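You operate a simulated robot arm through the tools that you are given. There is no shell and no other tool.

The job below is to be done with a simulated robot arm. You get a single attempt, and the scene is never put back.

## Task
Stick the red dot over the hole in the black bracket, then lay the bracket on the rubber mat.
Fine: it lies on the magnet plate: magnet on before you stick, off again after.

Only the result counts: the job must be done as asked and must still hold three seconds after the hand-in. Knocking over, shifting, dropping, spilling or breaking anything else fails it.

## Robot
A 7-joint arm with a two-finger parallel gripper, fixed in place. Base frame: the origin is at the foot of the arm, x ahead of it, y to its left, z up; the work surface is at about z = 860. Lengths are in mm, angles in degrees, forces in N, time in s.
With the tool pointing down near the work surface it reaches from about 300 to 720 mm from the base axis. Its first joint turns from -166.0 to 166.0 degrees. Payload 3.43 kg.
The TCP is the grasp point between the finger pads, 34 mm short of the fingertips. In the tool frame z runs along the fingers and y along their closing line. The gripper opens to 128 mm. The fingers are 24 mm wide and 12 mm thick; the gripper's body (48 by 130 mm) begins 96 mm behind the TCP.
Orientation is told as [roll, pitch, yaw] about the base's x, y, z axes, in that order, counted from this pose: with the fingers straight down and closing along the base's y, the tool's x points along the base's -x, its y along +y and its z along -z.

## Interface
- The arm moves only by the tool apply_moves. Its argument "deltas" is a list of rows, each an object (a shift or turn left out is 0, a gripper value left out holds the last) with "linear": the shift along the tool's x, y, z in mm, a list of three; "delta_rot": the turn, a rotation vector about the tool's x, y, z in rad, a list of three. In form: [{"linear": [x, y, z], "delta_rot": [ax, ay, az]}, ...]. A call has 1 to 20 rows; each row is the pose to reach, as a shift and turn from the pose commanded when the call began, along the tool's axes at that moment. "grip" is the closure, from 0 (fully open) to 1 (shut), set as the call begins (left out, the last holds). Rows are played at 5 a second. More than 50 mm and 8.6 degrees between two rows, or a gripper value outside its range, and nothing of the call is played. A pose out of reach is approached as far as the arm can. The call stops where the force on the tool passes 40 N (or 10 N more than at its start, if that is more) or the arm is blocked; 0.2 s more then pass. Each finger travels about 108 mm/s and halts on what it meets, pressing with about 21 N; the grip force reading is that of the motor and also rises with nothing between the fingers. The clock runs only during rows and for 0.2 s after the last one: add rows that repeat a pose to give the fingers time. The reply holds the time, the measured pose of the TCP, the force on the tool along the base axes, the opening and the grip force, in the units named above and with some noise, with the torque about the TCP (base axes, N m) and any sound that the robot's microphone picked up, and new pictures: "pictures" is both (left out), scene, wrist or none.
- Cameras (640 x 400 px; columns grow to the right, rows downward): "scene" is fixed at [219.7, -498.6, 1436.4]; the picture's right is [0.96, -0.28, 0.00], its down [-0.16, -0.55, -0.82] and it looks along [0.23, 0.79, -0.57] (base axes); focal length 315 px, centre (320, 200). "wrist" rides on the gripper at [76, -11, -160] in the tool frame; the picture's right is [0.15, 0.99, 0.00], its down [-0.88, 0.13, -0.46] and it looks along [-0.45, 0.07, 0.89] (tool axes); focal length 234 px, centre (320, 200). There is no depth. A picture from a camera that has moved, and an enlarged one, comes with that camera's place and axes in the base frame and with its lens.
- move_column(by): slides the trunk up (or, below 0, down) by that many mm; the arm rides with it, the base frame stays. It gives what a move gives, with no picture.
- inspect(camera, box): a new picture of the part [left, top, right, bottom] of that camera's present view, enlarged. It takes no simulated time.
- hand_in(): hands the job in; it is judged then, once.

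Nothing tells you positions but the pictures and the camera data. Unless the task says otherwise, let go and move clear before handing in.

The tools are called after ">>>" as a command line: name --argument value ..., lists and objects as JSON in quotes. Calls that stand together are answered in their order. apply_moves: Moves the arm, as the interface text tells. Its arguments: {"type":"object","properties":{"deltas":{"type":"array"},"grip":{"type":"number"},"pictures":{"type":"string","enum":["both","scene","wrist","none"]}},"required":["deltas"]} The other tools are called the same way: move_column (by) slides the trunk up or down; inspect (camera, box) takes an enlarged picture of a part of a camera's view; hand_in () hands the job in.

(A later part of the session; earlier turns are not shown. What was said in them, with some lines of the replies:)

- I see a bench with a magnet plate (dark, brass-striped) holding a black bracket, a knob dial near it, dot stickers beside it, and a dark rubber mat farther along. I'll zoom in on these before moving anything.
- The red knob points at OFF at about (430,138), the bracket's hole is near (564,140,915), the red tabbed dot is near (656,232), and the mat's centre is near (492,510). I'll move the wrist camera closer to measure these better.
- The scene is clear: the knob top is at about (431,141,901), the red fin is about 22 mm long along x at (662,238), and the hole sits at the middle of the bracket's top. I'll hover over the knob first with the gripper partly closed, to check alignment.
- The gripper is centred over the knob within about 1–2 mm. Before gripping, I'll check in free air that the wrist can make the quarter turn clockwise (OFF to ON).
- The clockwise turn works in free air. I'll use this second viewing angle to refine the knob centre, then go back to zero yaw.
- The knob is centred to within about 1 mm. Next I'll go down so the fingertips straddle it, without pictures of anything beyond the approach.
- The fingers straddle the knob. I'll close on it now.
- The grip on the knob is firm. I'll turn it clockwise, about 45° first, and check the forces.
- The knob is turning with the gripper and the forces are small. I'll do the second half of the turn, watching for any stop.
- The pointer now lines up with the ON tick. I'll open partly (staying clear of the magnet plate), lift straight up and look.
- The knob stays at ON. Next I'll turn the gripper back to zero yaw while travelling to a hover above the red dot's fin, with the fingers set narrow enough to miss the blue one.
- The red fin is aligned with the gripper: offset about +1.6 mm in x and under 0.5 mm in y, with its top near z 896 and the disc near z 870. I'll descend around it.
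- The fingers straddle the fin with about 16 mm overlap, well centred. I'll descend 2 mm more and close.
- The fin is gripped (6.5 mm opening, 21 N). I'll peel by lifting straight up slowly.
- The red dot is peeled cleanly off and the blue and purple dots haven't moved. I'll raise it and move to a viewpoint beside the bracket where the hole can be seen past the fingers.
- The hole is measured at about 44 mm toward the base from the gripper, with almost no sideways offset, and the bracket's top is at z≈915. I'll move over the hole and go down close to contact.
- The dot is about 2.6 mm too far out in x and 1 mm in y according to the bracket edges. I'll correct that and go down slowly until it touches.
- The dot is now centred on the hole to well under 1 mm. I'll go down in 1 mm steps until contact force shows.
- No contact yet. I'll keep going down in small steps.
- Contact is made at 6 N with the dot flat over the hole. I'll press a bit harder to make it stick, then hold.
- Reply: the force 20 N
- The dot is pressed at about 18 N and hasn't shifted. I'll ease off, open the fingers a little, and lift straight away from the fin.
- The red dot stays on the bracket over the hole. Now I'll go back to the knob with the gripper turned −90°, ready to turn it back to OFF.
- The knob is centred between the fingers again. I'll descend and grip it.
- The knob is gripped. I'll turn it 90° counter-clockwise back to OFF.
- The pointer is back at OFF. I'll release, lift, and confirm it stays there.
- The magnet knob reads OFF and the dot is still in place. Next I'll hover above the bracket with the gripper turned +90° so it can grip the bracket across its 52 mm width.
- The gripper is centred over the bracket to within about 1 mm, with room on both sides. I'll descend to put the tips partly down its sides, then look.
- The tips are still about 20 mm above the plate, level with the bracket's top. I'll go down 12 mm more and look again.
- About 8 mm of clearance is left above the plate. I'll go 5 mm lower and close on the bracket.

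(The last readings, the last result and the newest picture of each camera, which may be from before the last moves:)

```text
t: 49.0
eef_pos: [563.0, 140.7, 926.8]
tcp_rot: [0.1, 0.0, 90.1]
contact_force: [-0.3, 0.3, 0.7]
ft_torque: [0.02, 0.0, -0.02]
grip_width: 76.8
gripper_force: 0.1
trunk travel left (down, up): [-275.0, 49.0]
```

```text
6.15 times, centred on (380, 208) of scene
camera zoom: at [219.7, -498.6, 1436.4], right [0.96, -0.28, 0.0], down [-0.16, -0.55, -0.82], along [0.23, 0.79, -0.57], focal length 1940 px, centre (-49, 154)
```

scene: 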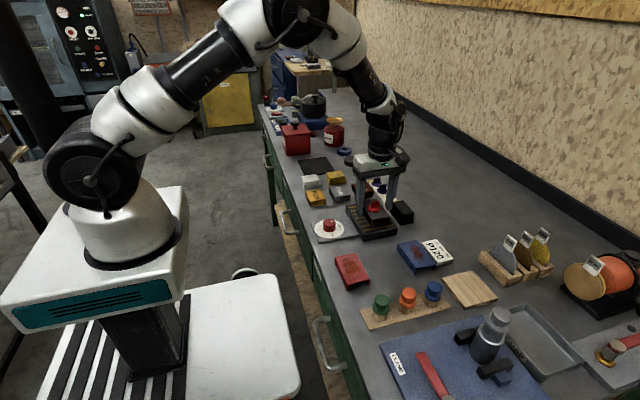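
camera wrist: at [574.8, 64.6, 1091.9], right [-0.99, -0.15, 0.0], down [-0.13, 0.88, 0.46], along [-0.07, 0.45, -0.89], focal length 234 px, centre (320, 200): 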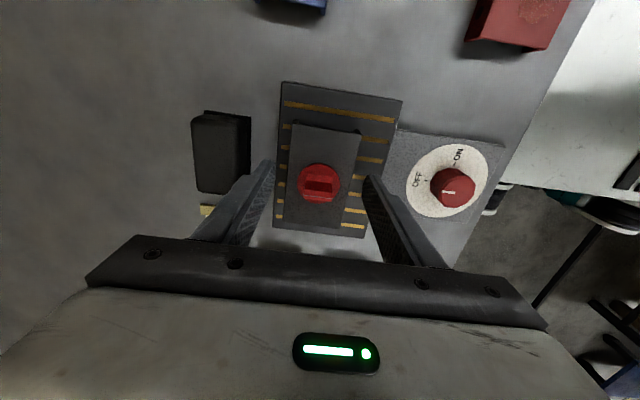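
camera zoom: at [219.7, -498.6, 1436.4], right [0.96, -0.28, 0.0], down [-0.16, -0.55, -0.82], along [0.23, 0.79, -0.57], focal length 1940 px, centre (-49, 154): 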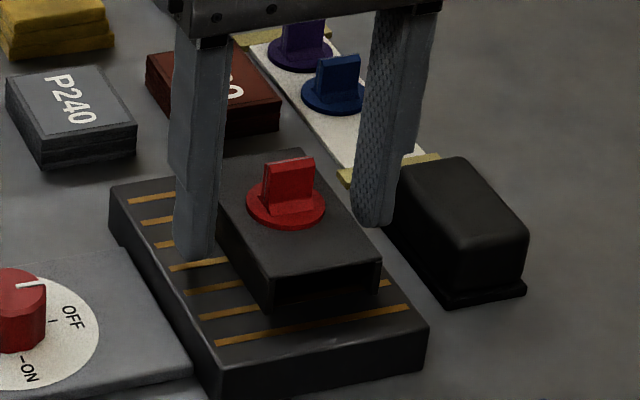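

The tips are about 3 mm above the plate and alongside the bracket's walls. Closing now.

>>> apply_moves --deltas '[{"linear": [0, 0, 0]}, {"linear": [0, 0, 0]}, {"linear": [0, 0, 0]}, {"linear": [0, 0, 0]}]' --grip 1

>>> inspect --camera "scene" --box '[340, 175, 420, 240]'

>>> inspect --camera "wrist" --box '[220, 90, 420, 260]'

```text
t: 50.0
eef_pos: [564.3, 139.8, 927.8]
tcp_rot: [0.0, 0.0, 90.0]
contact_force: [1.5, 0.0, 1.2]
ft_torque: [0.16, -0.07, -0.09]
grip_width: 55.0
gripper_force: 21.5
trunk travel left (down, up): [-275.0, 49.0]
camera wrist: at [574.8, 64.3, 1087.0], right [-0.99, -0.15, 0.0], down [-0.13, 0.88, 0.46], along [-0.07, 0.45, -0.89], focal length 234 px, centre (320, 200)
```

scene: 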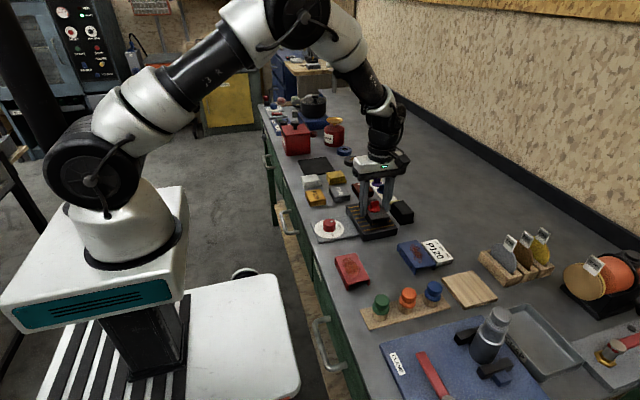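
wrist: 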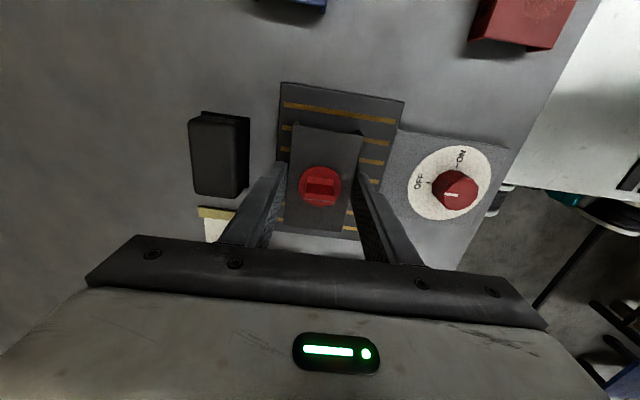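

```text
6.15 times, centred on (380, 208) of scene
camera zoom: at [219.7, -498.6, 1436.4], right [0.96, -0.28, 0.0], down [-0.16, -0.55, -0.82], along [0.23, 0.79, -0.57], focal length 1940 px, centre (-49, 154)
```

zoom: 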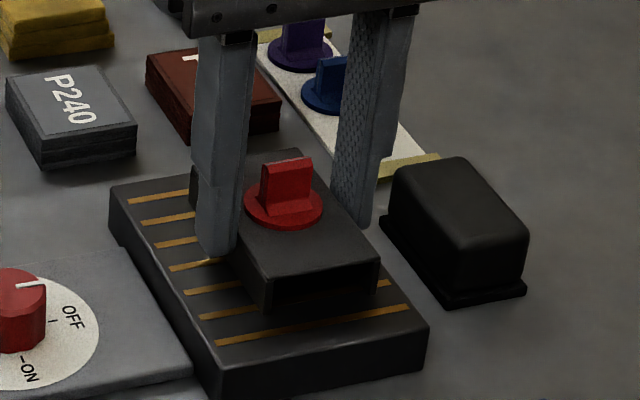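

```text
2.35 times, centred on (320, 175) of wrist
camera zoom: at [574.8, 64.3, 1087.0], right [-0.99, -0.15, 0.0], down [-0.13, 0.88, 0.46], along [-0.07, 0.45, -0.89], focal length 551 px, centre (320, 259)
```

zoom: 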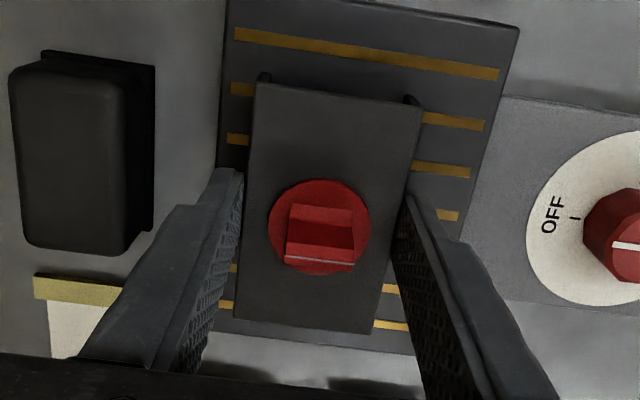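

The bracket is gripped at 55 mm. I'll lift slowly to confirm that the magnet has let go.

>>> apply_moves --deltas '[{"linear": [0, 0, -2]}, {"linear": [0, 0, -5]}, {"linear": [0, 0, -10]}, {"linear": [0, 0, -10]}]'

>>> inspect --camera "scene" --box '[340, 175, 420, 240]'

```text
t: 51.0
eef_pos: [563.1, 141.4, 937.7]
tcp_rot: [0.0, 0.1, 90.1]
contact_force: [0.3, 0.0, -2.6]
ft_torque: [-0.01, 0.01, 0.01]
grip_width: 54.8
gripper_force: 20.6
trunk travel left (down, up): [-275.0, 49.0]
camera wrist: at [574.8, 65.0, 1097.3], right [-0.99, -0.15, 0.0], down [-0.13, 0.88, 0.46], along [-0.07, 0.45, -0.89], focal length 234 px, centre (320, 200)
```

scene: 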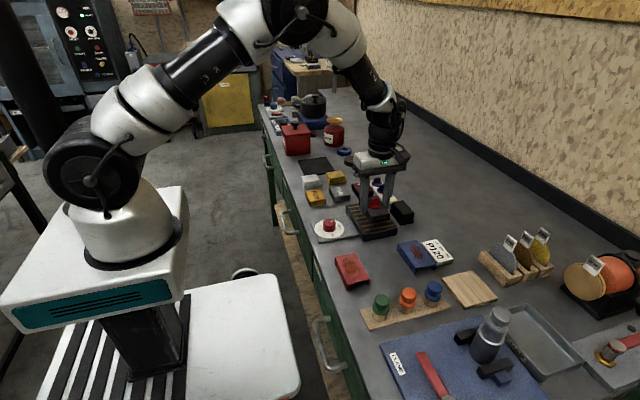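
wrist: 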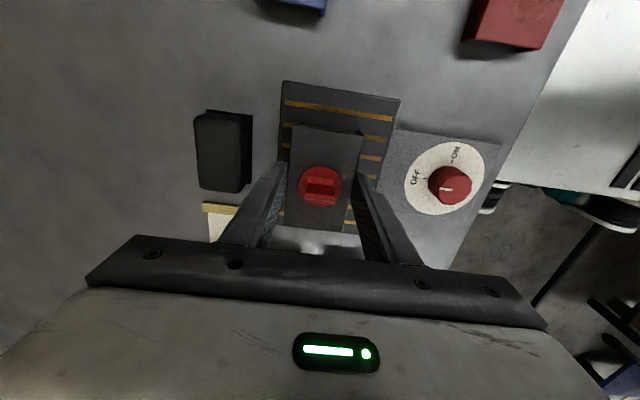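

```text
6.15 times, centred on (380, 208) of scene
camera zoom: at [219.7, -498.6, 1436.4], right [0.96, -0.28, 0.0], down [-0.16, -0.55, -0.82], along [0.23, 0.79, -0.57], focal length 1940 px, centre (-49, 154)
```

zoom: 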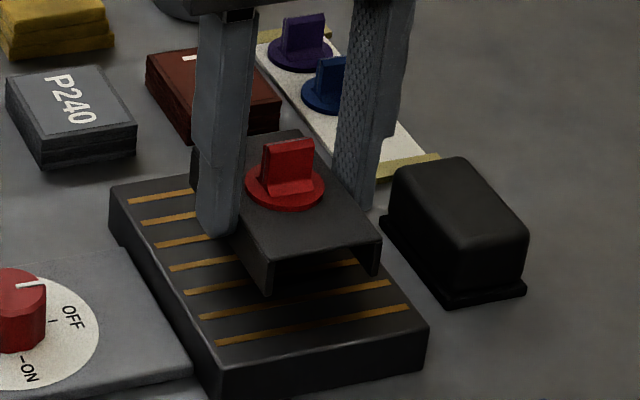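

The bracket came off cleanly with the dot on it (about 2.6 N weight), so the magnet is off. I'll raise it and carry it toward the mat, stopping short for a look.

>>> apply_moves --deltas '[{"linear": [0, 0, -25]}, {"linear": [0, 0, -50]}, {"linear": [0, 0, -75]}, {"linear": [-28, 7, -75]}, {"linear": [-56, 15, -75]}, {"linear": [-84, 22, -75]}, {"linear": [-112, 29, -75]}, {"linear": [-140, 37, -75]}, {"linear": [-168, 44, -75]}, {"linear": [-196, 51, -75]}, {"linear": [-224, 59, -75]}, {"linear": [-252, 66, -75]}, {"linear": [-280, 73, -75]}, {"linear": [-280, 73, -75]}]'

>>> inspect --camera "wrist" --box '[200, 100, 440, 270]'

>>> inspect --camera "scene" --box '[280, 110, 400, 210]'

```text
t: 54.0
eef_pos: [489.6, 420.9, 1009.7]
tcp_rot: [0.0, -0.1, 90.0]
contact_force: [0.3, 0.8, -3.2]
ft_torque: [-0.03, -0.01, -0.01]
grip_width: 54.5
gripper_force: 21.3
trunk travel left (down, up): [-275.0, 49.0]
camera wrist: at [501.3, 344.9, 1170.0], right [-0.99, -0.15, 0.0], down [-0.13, 0.88, 0.46], along [-0.07, 0.45, -0.89], focal length 234 px, centre (320, 200)
```

scene: 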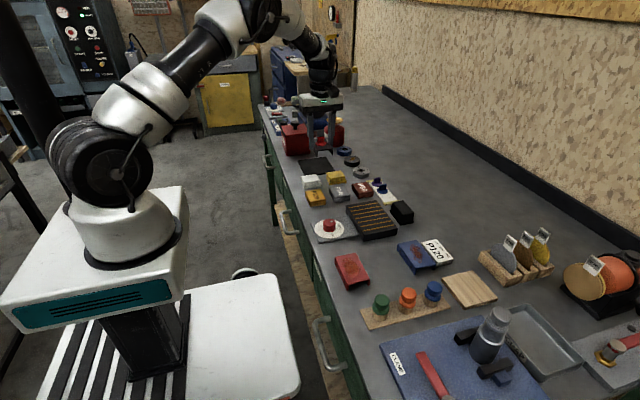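
wrist: 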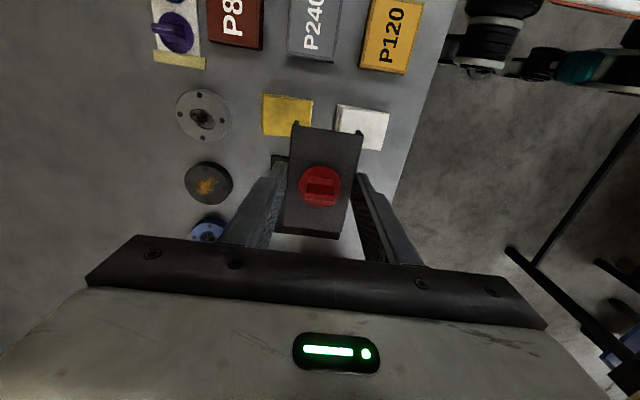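

```text
2.35 times, centred on (320, 185) of wrist
camera zoom: at [501.3, 344.9, 1170.0], right [-0.99, -0.15, 0.0], down [-0.13, 0.88, 0.46], along [-0.07, 0.45, -0.89], focal length 551 px, centre (320, 235)
```

zoom: 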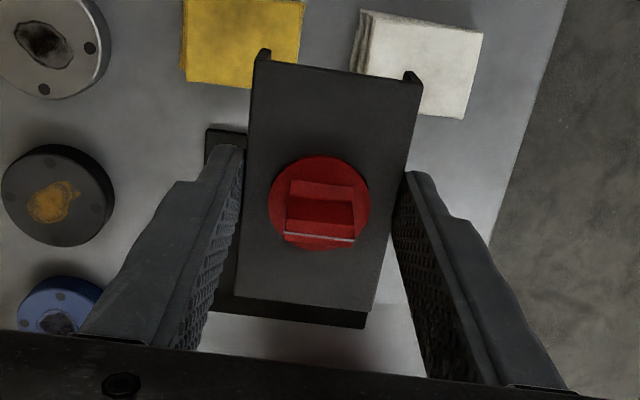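

```text
4.00 times, centred on (340, 160) of scene
camera zoom: at [219.7, -498.6, 1436.4], right [0.96, -0.28, 0.0], down [-0.16, -0.55, -0.82], along [0.23, 0.79, -0.57], focal length 1261 px, centre (240, 360)
```

zoom: 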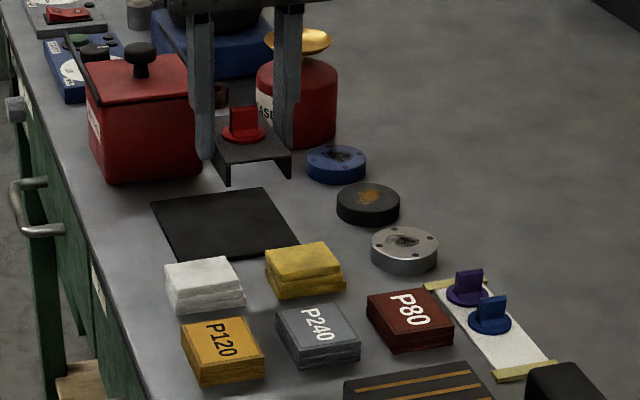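

The mat spans about x 435–550, y 443–565, so its centre is near (491,504). I'll move the bracket over the centre at height, then lower it partway.

>>> apply_moves --deltas '[{"linear": [-28, 0, 0]}, {"linear": [-56, -0.5, 0]}, {"linear": [-83, -1, 0]}, {"linear": [-83, -1, 0]}, {"linear": [-83, -1, 30]}, {"linear": [-83, -1, 60]}, {"linear": [-83, -1, 80]}, {"linear": [-83, -1, 80]}]'

>>> inspect --camera "wrist" --box '[200, 100, 440, 270]'

>>> inspect --camera "scene" --box '[280, 120, 380, 200]'

```text
t: 55.8
eef_pos: [491.5, 505.1, 932.6]
tcp_rot: [-0.1, 0.0, 90.1]
contact_force: [-0.4, 0.2, -2.8]
ft_torque: [-0.03, -0.01, 0.0]
grip_width: 54.5
gripper_force: 20.9
trunk travel left (down, up): [-275.0, 49.0]
camera wrist: at [502.5, 428.8, 1091.6], right [-0.99, -0.15, 0.0], down [-0.13, 0.88, 0.46], along [-0.07, 0.45, -0.89], focal length 234 px, centre (320, 200)
```

scene: 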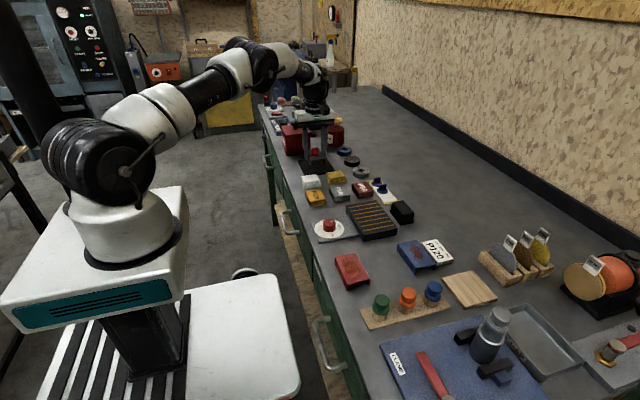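
wrist: 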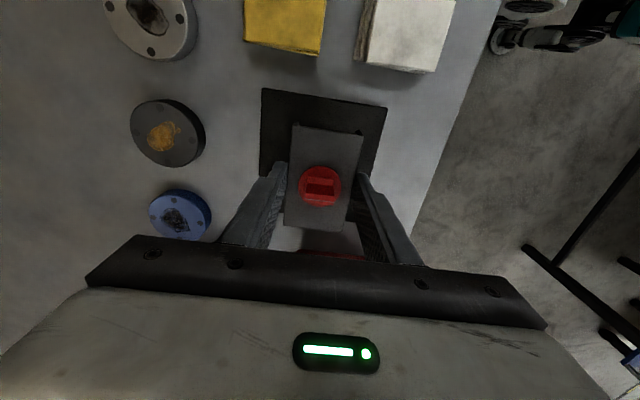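

```text
2.35 times, centred on (320, 185) of wrist
camera zoom: at [502.5, 428.8, 1091.6], right [-0.99, -0.15, 0.0], down [-0.13, 0.88, 0.46], along [-0.07, 0.45, -0.89], focal length 551 px, centre (320, 235)
```

zoom: 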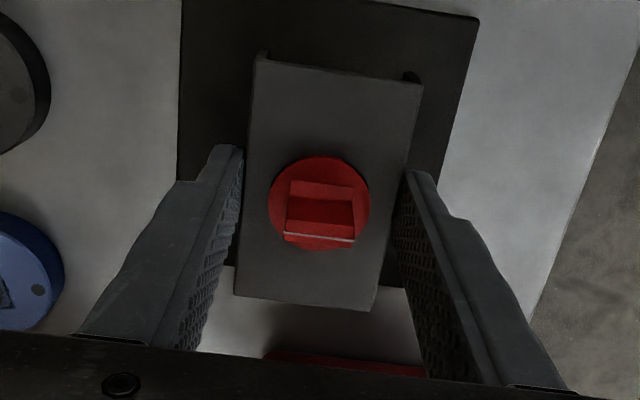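

```text
5.00 times, centred on (330, 160) of scene
camera zoom: at [219.7, -498.6, 1436.4], right [0.96, -0.28, 0.0], down [-0.16, -0.55, -0.82], along [0.23, 0.79, -0.57], focal length 1576 px, centre (270, 400)
```

zoom: 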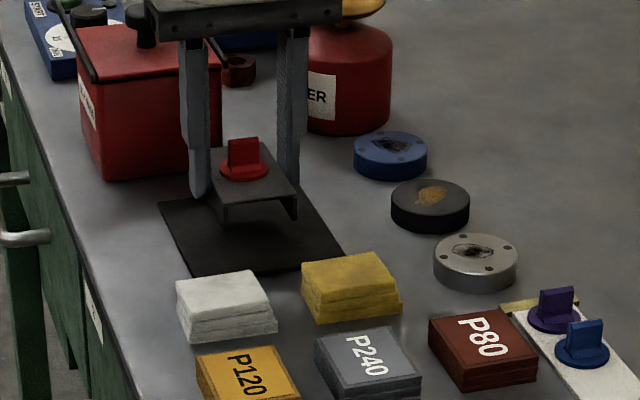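

The bracket sits squarely over the mat (mat x 438–552, y 443–567; bracket centre at about 491,505). I'll lower it close to the surface, then creep down.

>>> apply_moves --deltas '[{"linear": [0, 0, 8]}, {"linear": [0, 0, 15]}, {"linear": [0, 0, 21]}, {"linear": [0, 0, 21]}]'

>>> inspect --camera "scene" --box '[290, 130, 370, 190]'

```text
t: 56.8
eef_pos: [491.4, 505.7, 911.8]
tcp_rot: [-0.1, 0.0, 90.0]
contact_force: [0.1, 0.7, -2.4]
ft_torque: [0.01, -0.03, -0.02]
grip_width: 55.0
gripper_force: 21.2
trunk travel left (down, up): [-275.0, 49.0]
camera wrist: at [503.2, 429.0, 1070.8], right [-0.99, -0.15, 0.0], down [-0.13, 0.88, 0.46], along [-0.07, 0.45, -0.89], focal length 234 px, centre (320, 200)
```

scene: 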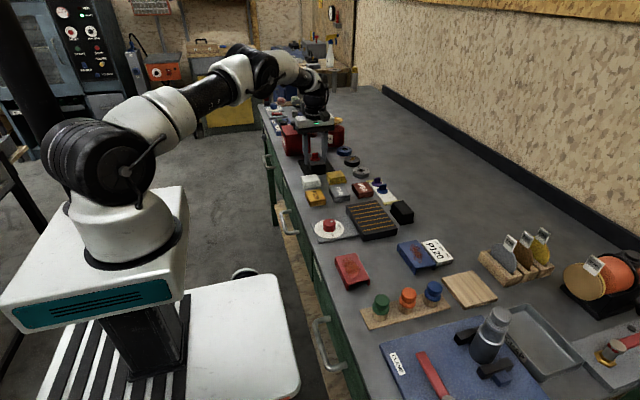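
wrist: 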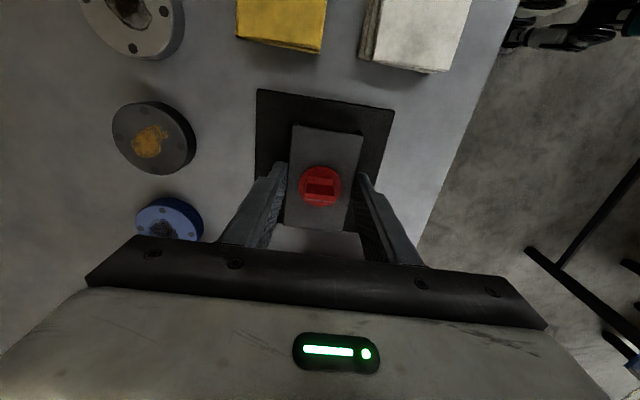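

```text
6.67 times, centred on (330, 160) of scene
camera zoom: at [219.7, -498.6, 1436.4], right [0.96, -0.28, 0.0], down [-0.16, -0.55, -0.82], along [0.23, 0.79, -0.57], focal length 2101 px, centre (253, 467)
```

zoom: 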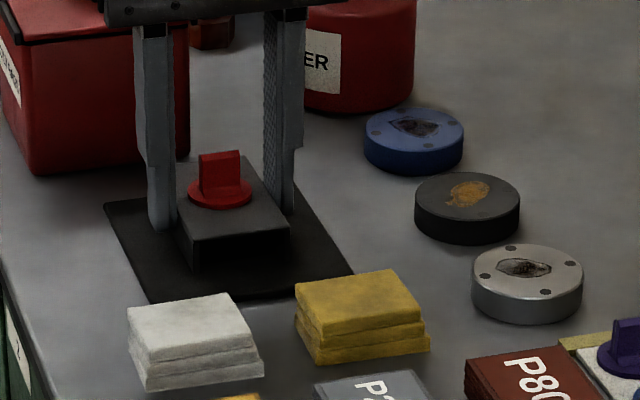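

A few millimetres are left. I'll creep down in 1 mm steps, watching the vertical force (about −2.6 N while hanging).

>>> apply_moves --deltas '[{"linear": [0, 0, 1]}, {"linear": [0, 0, 2]}, {"linear": [0, 0, 3]}, {"linear": [0, 0, 4]}, {"linear": [0, 0, 4]}]' --pictures "none"

```text
t: 58.0
eef_pos: [491.6, 504.6, 906.7]
tcp_rot: [0.0, 0.0, 90.1]
contact_force: [-0.1, -0.4, -2.7]
ft_torque: [0.02, -0.02, -0.02]
grip_width: 54.9
gripper_force: 21.1
trunk travel left (down, up): [-275.0, 49.0]
```

>>> apply_moves --deltas '[{"linear": [0, 0, 1]}, {"linear": [0, 0, 2]}, {"linear": [0, 0, 3]}, {"linear": [0, 0, 3]}]' --pictures "none"

>>> inspect --camera "scene" --box '[290, 130, 370, 190]'

```text
t: 59.0
eef_pos: [492.1, 504.8, 905.9]
tcp_rot: [-0.1, -0.1, 90.0]
contact_force: [-0.3, -2.5, 12.1]
ft_torque: [-0.43, 0.15, -0.07]
grip_width: 54.8
gripper_force: 21.4
trunk travel left (down, up): [-275.0, 49.0]
```

```text
6.67 times, centred on (330, 160) of scene
camera zoom: at [219.7, -498.6, 1436.4], right [0.96, -0.28, 0.0], down [-0.16, -0.55, -0.82], along [0.23, 0.79, -0.57], focal length 2101 px, centre (253, 467)
```

zoom: 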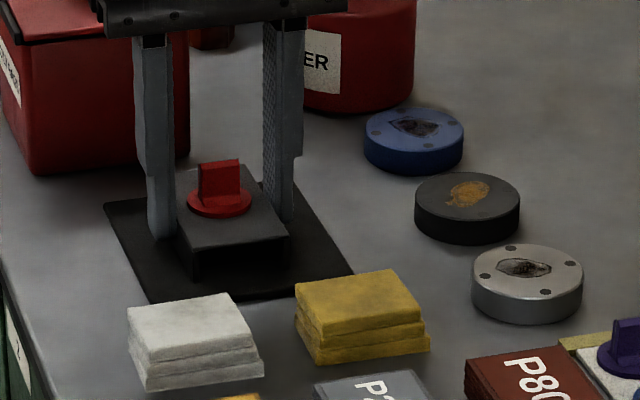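

It touches the mat at about 15 N. I'll ease off about 1.3 mm so it rests with its own weight, then open.

>>> apply_moves --deltas '[{"linear": [0, 0, -0.7]}, {"linear": [0, 0, -1.4]}, {"linear": [0, 0, -1.4]}]' --pictures "none"

```text
t: 59.8
eef_pos: [491.0, 505.3, 905.9]
tcp_rot: [-0.1, -0.1, 90.0]
contact_force: [2.6, 1.6, 3.4]
ft_torque: [0.31, -0.3, -0.11]
grip_width: 54.7
gripper_force: 21.0
trunk travel left (down, up): [-275.0, 49.0]
```

The vertical force is down to about 3 N, so the bracket rests on the mat. Opening the fingers now, with no other motion.

>>> apply_moves --deltas '[{"linear": [0, 0, 0]}, {"linear": [0, 0, 0]}, {"linear": [0, 0, 0]}]' --grip 0.42

>>> inspect --camera "scene" --box '[290, 130, 370, 190]'

>>> inspect --camera "wrist" --box '[200, 80, 440, 270]'

```text
t: 60.6
eef_pos: [491.0, 504.2, 906.1]
tcp_rot: [0.0, 0.0, 90.1]
contact_force: [0.5, 0.1, 0.2]
ft_torque: [0.01, 0.0, 0.01]
grip_width: 74.1
gripper_force: 0.0
trunk travel left (down, up): [-275.0, 49.0]
camera wrist: at [502.3, 428.1, 1065.7], right [-0.99, -0.15, 0.0], down [-0.13, 0.88, 0.46], along [-0.07, 0.45, -0.89], focal length 234 px, centre (320, 200)
```

scene: 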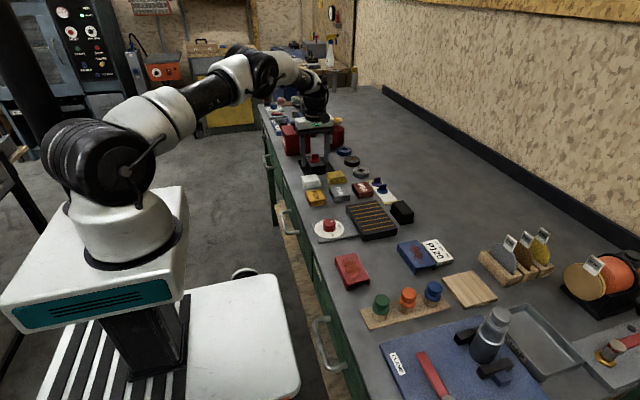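
wrist: 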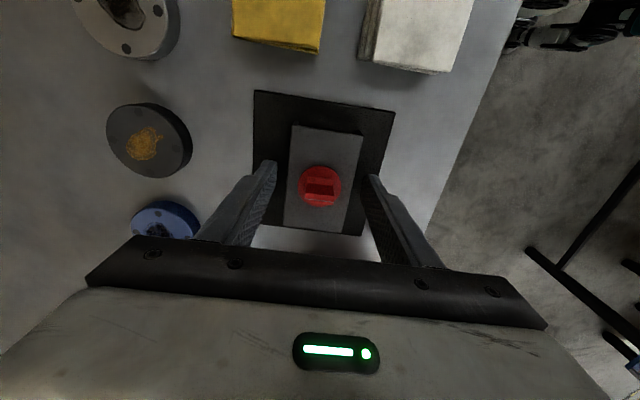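

```text
6.67 times, centred on (330, 160) of scene
camera zoom: at [219.7, -498.6, 1436.4], right [0.96, -0.28, 0.0], down [-0.16, -0.55, -0.82], along [0.23, 0.79, -0.57], focal length 2101 px, centre (253, 467)
```

zoom: 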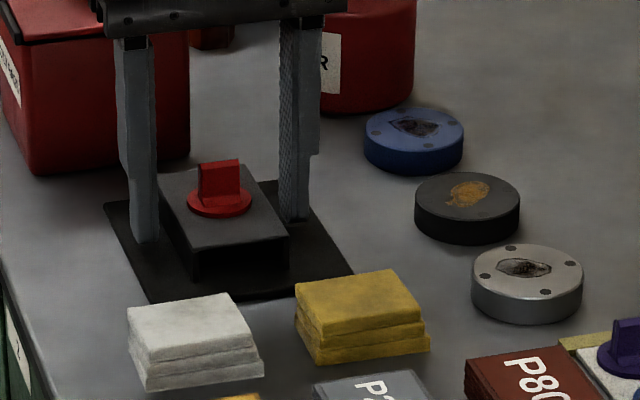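

```text
2.11 times, centred on (320, 175) of wrist
camera zoom: at [502.3, 428.1, 1065.7], right [-0.99, -0.15, 0.0], down [-0.13, 0.88, 0.46], along [-0.07, 0.45, -0.89], focal length 493 px, centre (320, 253)
```

zoom: 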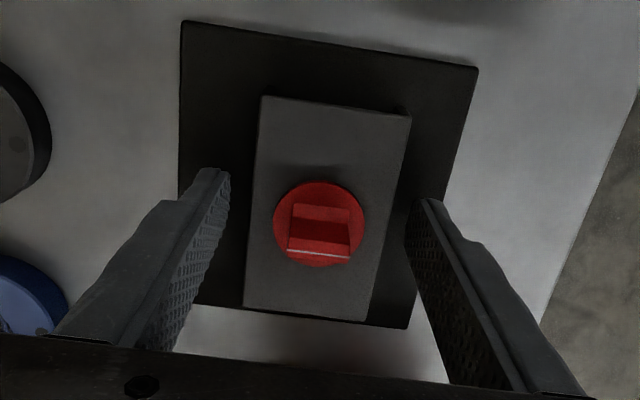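

The bracket lies flat on the mat with clear margins, and the dot is still on it. I'll lift straight up and back away.

>>> apply_moves --deltas '[{"linear": [0, 0, -20]}, {"linear": [0, 0, -50]}, {"linear": [0, 0, -90]}, {"linear": [0, 0, -130]}, {"linear": [40, 10, -140]}, {"linear": [80, 20, -150]}, {"linear": [120, 30, -150]}, {"linear": [160, 40, -150]}, {"linear": [160, 40, -150]}]'

>>> inspect --camera "scene" --box '[280, 120, 400, 200]'

>>> inspect --camera "scene" --box '[300, 170, 420, 250]'

>>> inspect --camera "wrist" --box '[200, 100, 440, 260]'

```text
t: 62.6
eef_pos: [448.7, 344.7, 1053.6]
tcp_rot: [0.0, -0.1, 90.1]
contact_force: [-0.2, -0.5, 1.2]
ft_torque: [0.02, 0.01, -0.02]
grip_width: 74.3
gripper_force: 0.0
trunk travel left (down, up): [-275.0, 49.0]
camera wrist: at [460.2, 268.1, 1213.6], right [-0.99, -0.15, 0.0], down [-0.13, 0.88, 0.46], along [-0.07, 0.45, -0.89], focal length 234 px, centre (320, 200)
```

scene: 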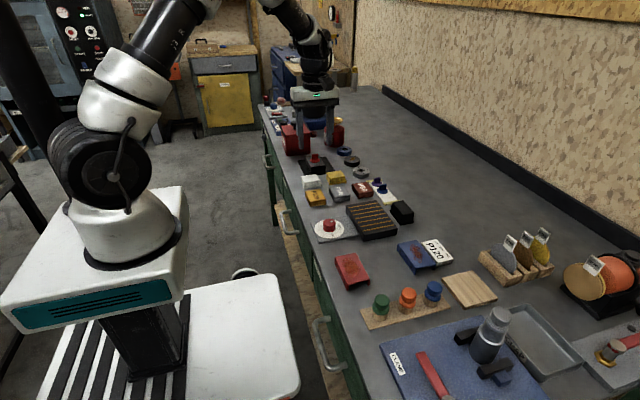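
wrist: 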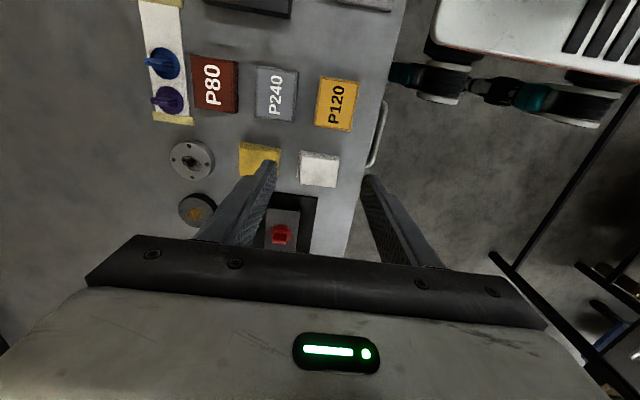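

```text
5.00 times, centred on (340, 160) of scene
camera zoom: at [219.7, -498.6, 1436.4], right [0.96, -0.28, 0.0], down [-0.16, -0.55, -0.82], along [0.23, 0.79, -0.57], focal length 1576 px, centre (220, 400)
```

zoom: 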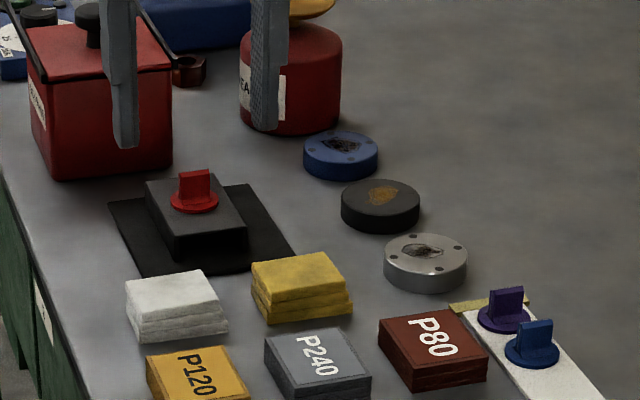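

```text
5.00 times, centred on (360, 210) of scene
camera zoom: at [219.7, -498.6, 1436.4], right [0.96, -0.28, 0.0], down [-0.16, -0.55, -0.82], along [0.23, 0.79, -0.57], focal length 1576 px, centre (120, 150)
```

zoom: 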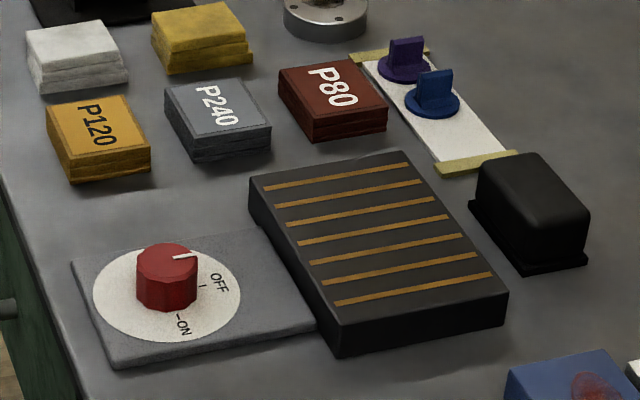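

```text
2.50 times, centred on (320, 180) of wrist
camera zoom: at [460.2, 268.1, 1213.6], right [-0.99, -0.15, 0.0], down [-0.13, 0.88, 0.46], along [-0.07, 0.45, -0.89], focal length 585 px, centre (320, 250)
```

zoom: 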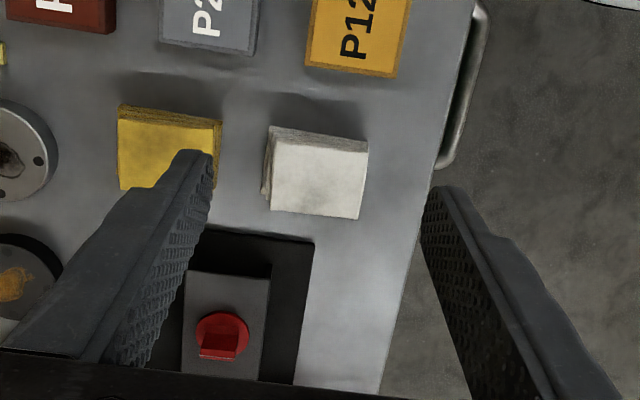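

The bracket lies on the mat with the red dot over its hole. The magnet knob is at OFF, nothing else has moved, and the gripper is clear, so I'm handing in.

>>> hand_in

```text
The job is handed in.
```

The red dot is stuck over the hole in the black bracket, and the bracket is lying on the rubber mat. I have handed the job in; no verdict came back.

- **Magnet:** I turned the knob to ON before sticking the dot and back to OFF afterwards. The bracket lifted off the plate freely.
- **Dot:** I centred it over the hole to within about 1 mm and pressed it down with about 18 N. It stayed in place while I carried the bracket.
- **Bracket:** It lies flat near the middle of the mat, with mat showing on all sides.
- **Everything else:** In the final pictures nothing else has moved. The gripper is open and clear.
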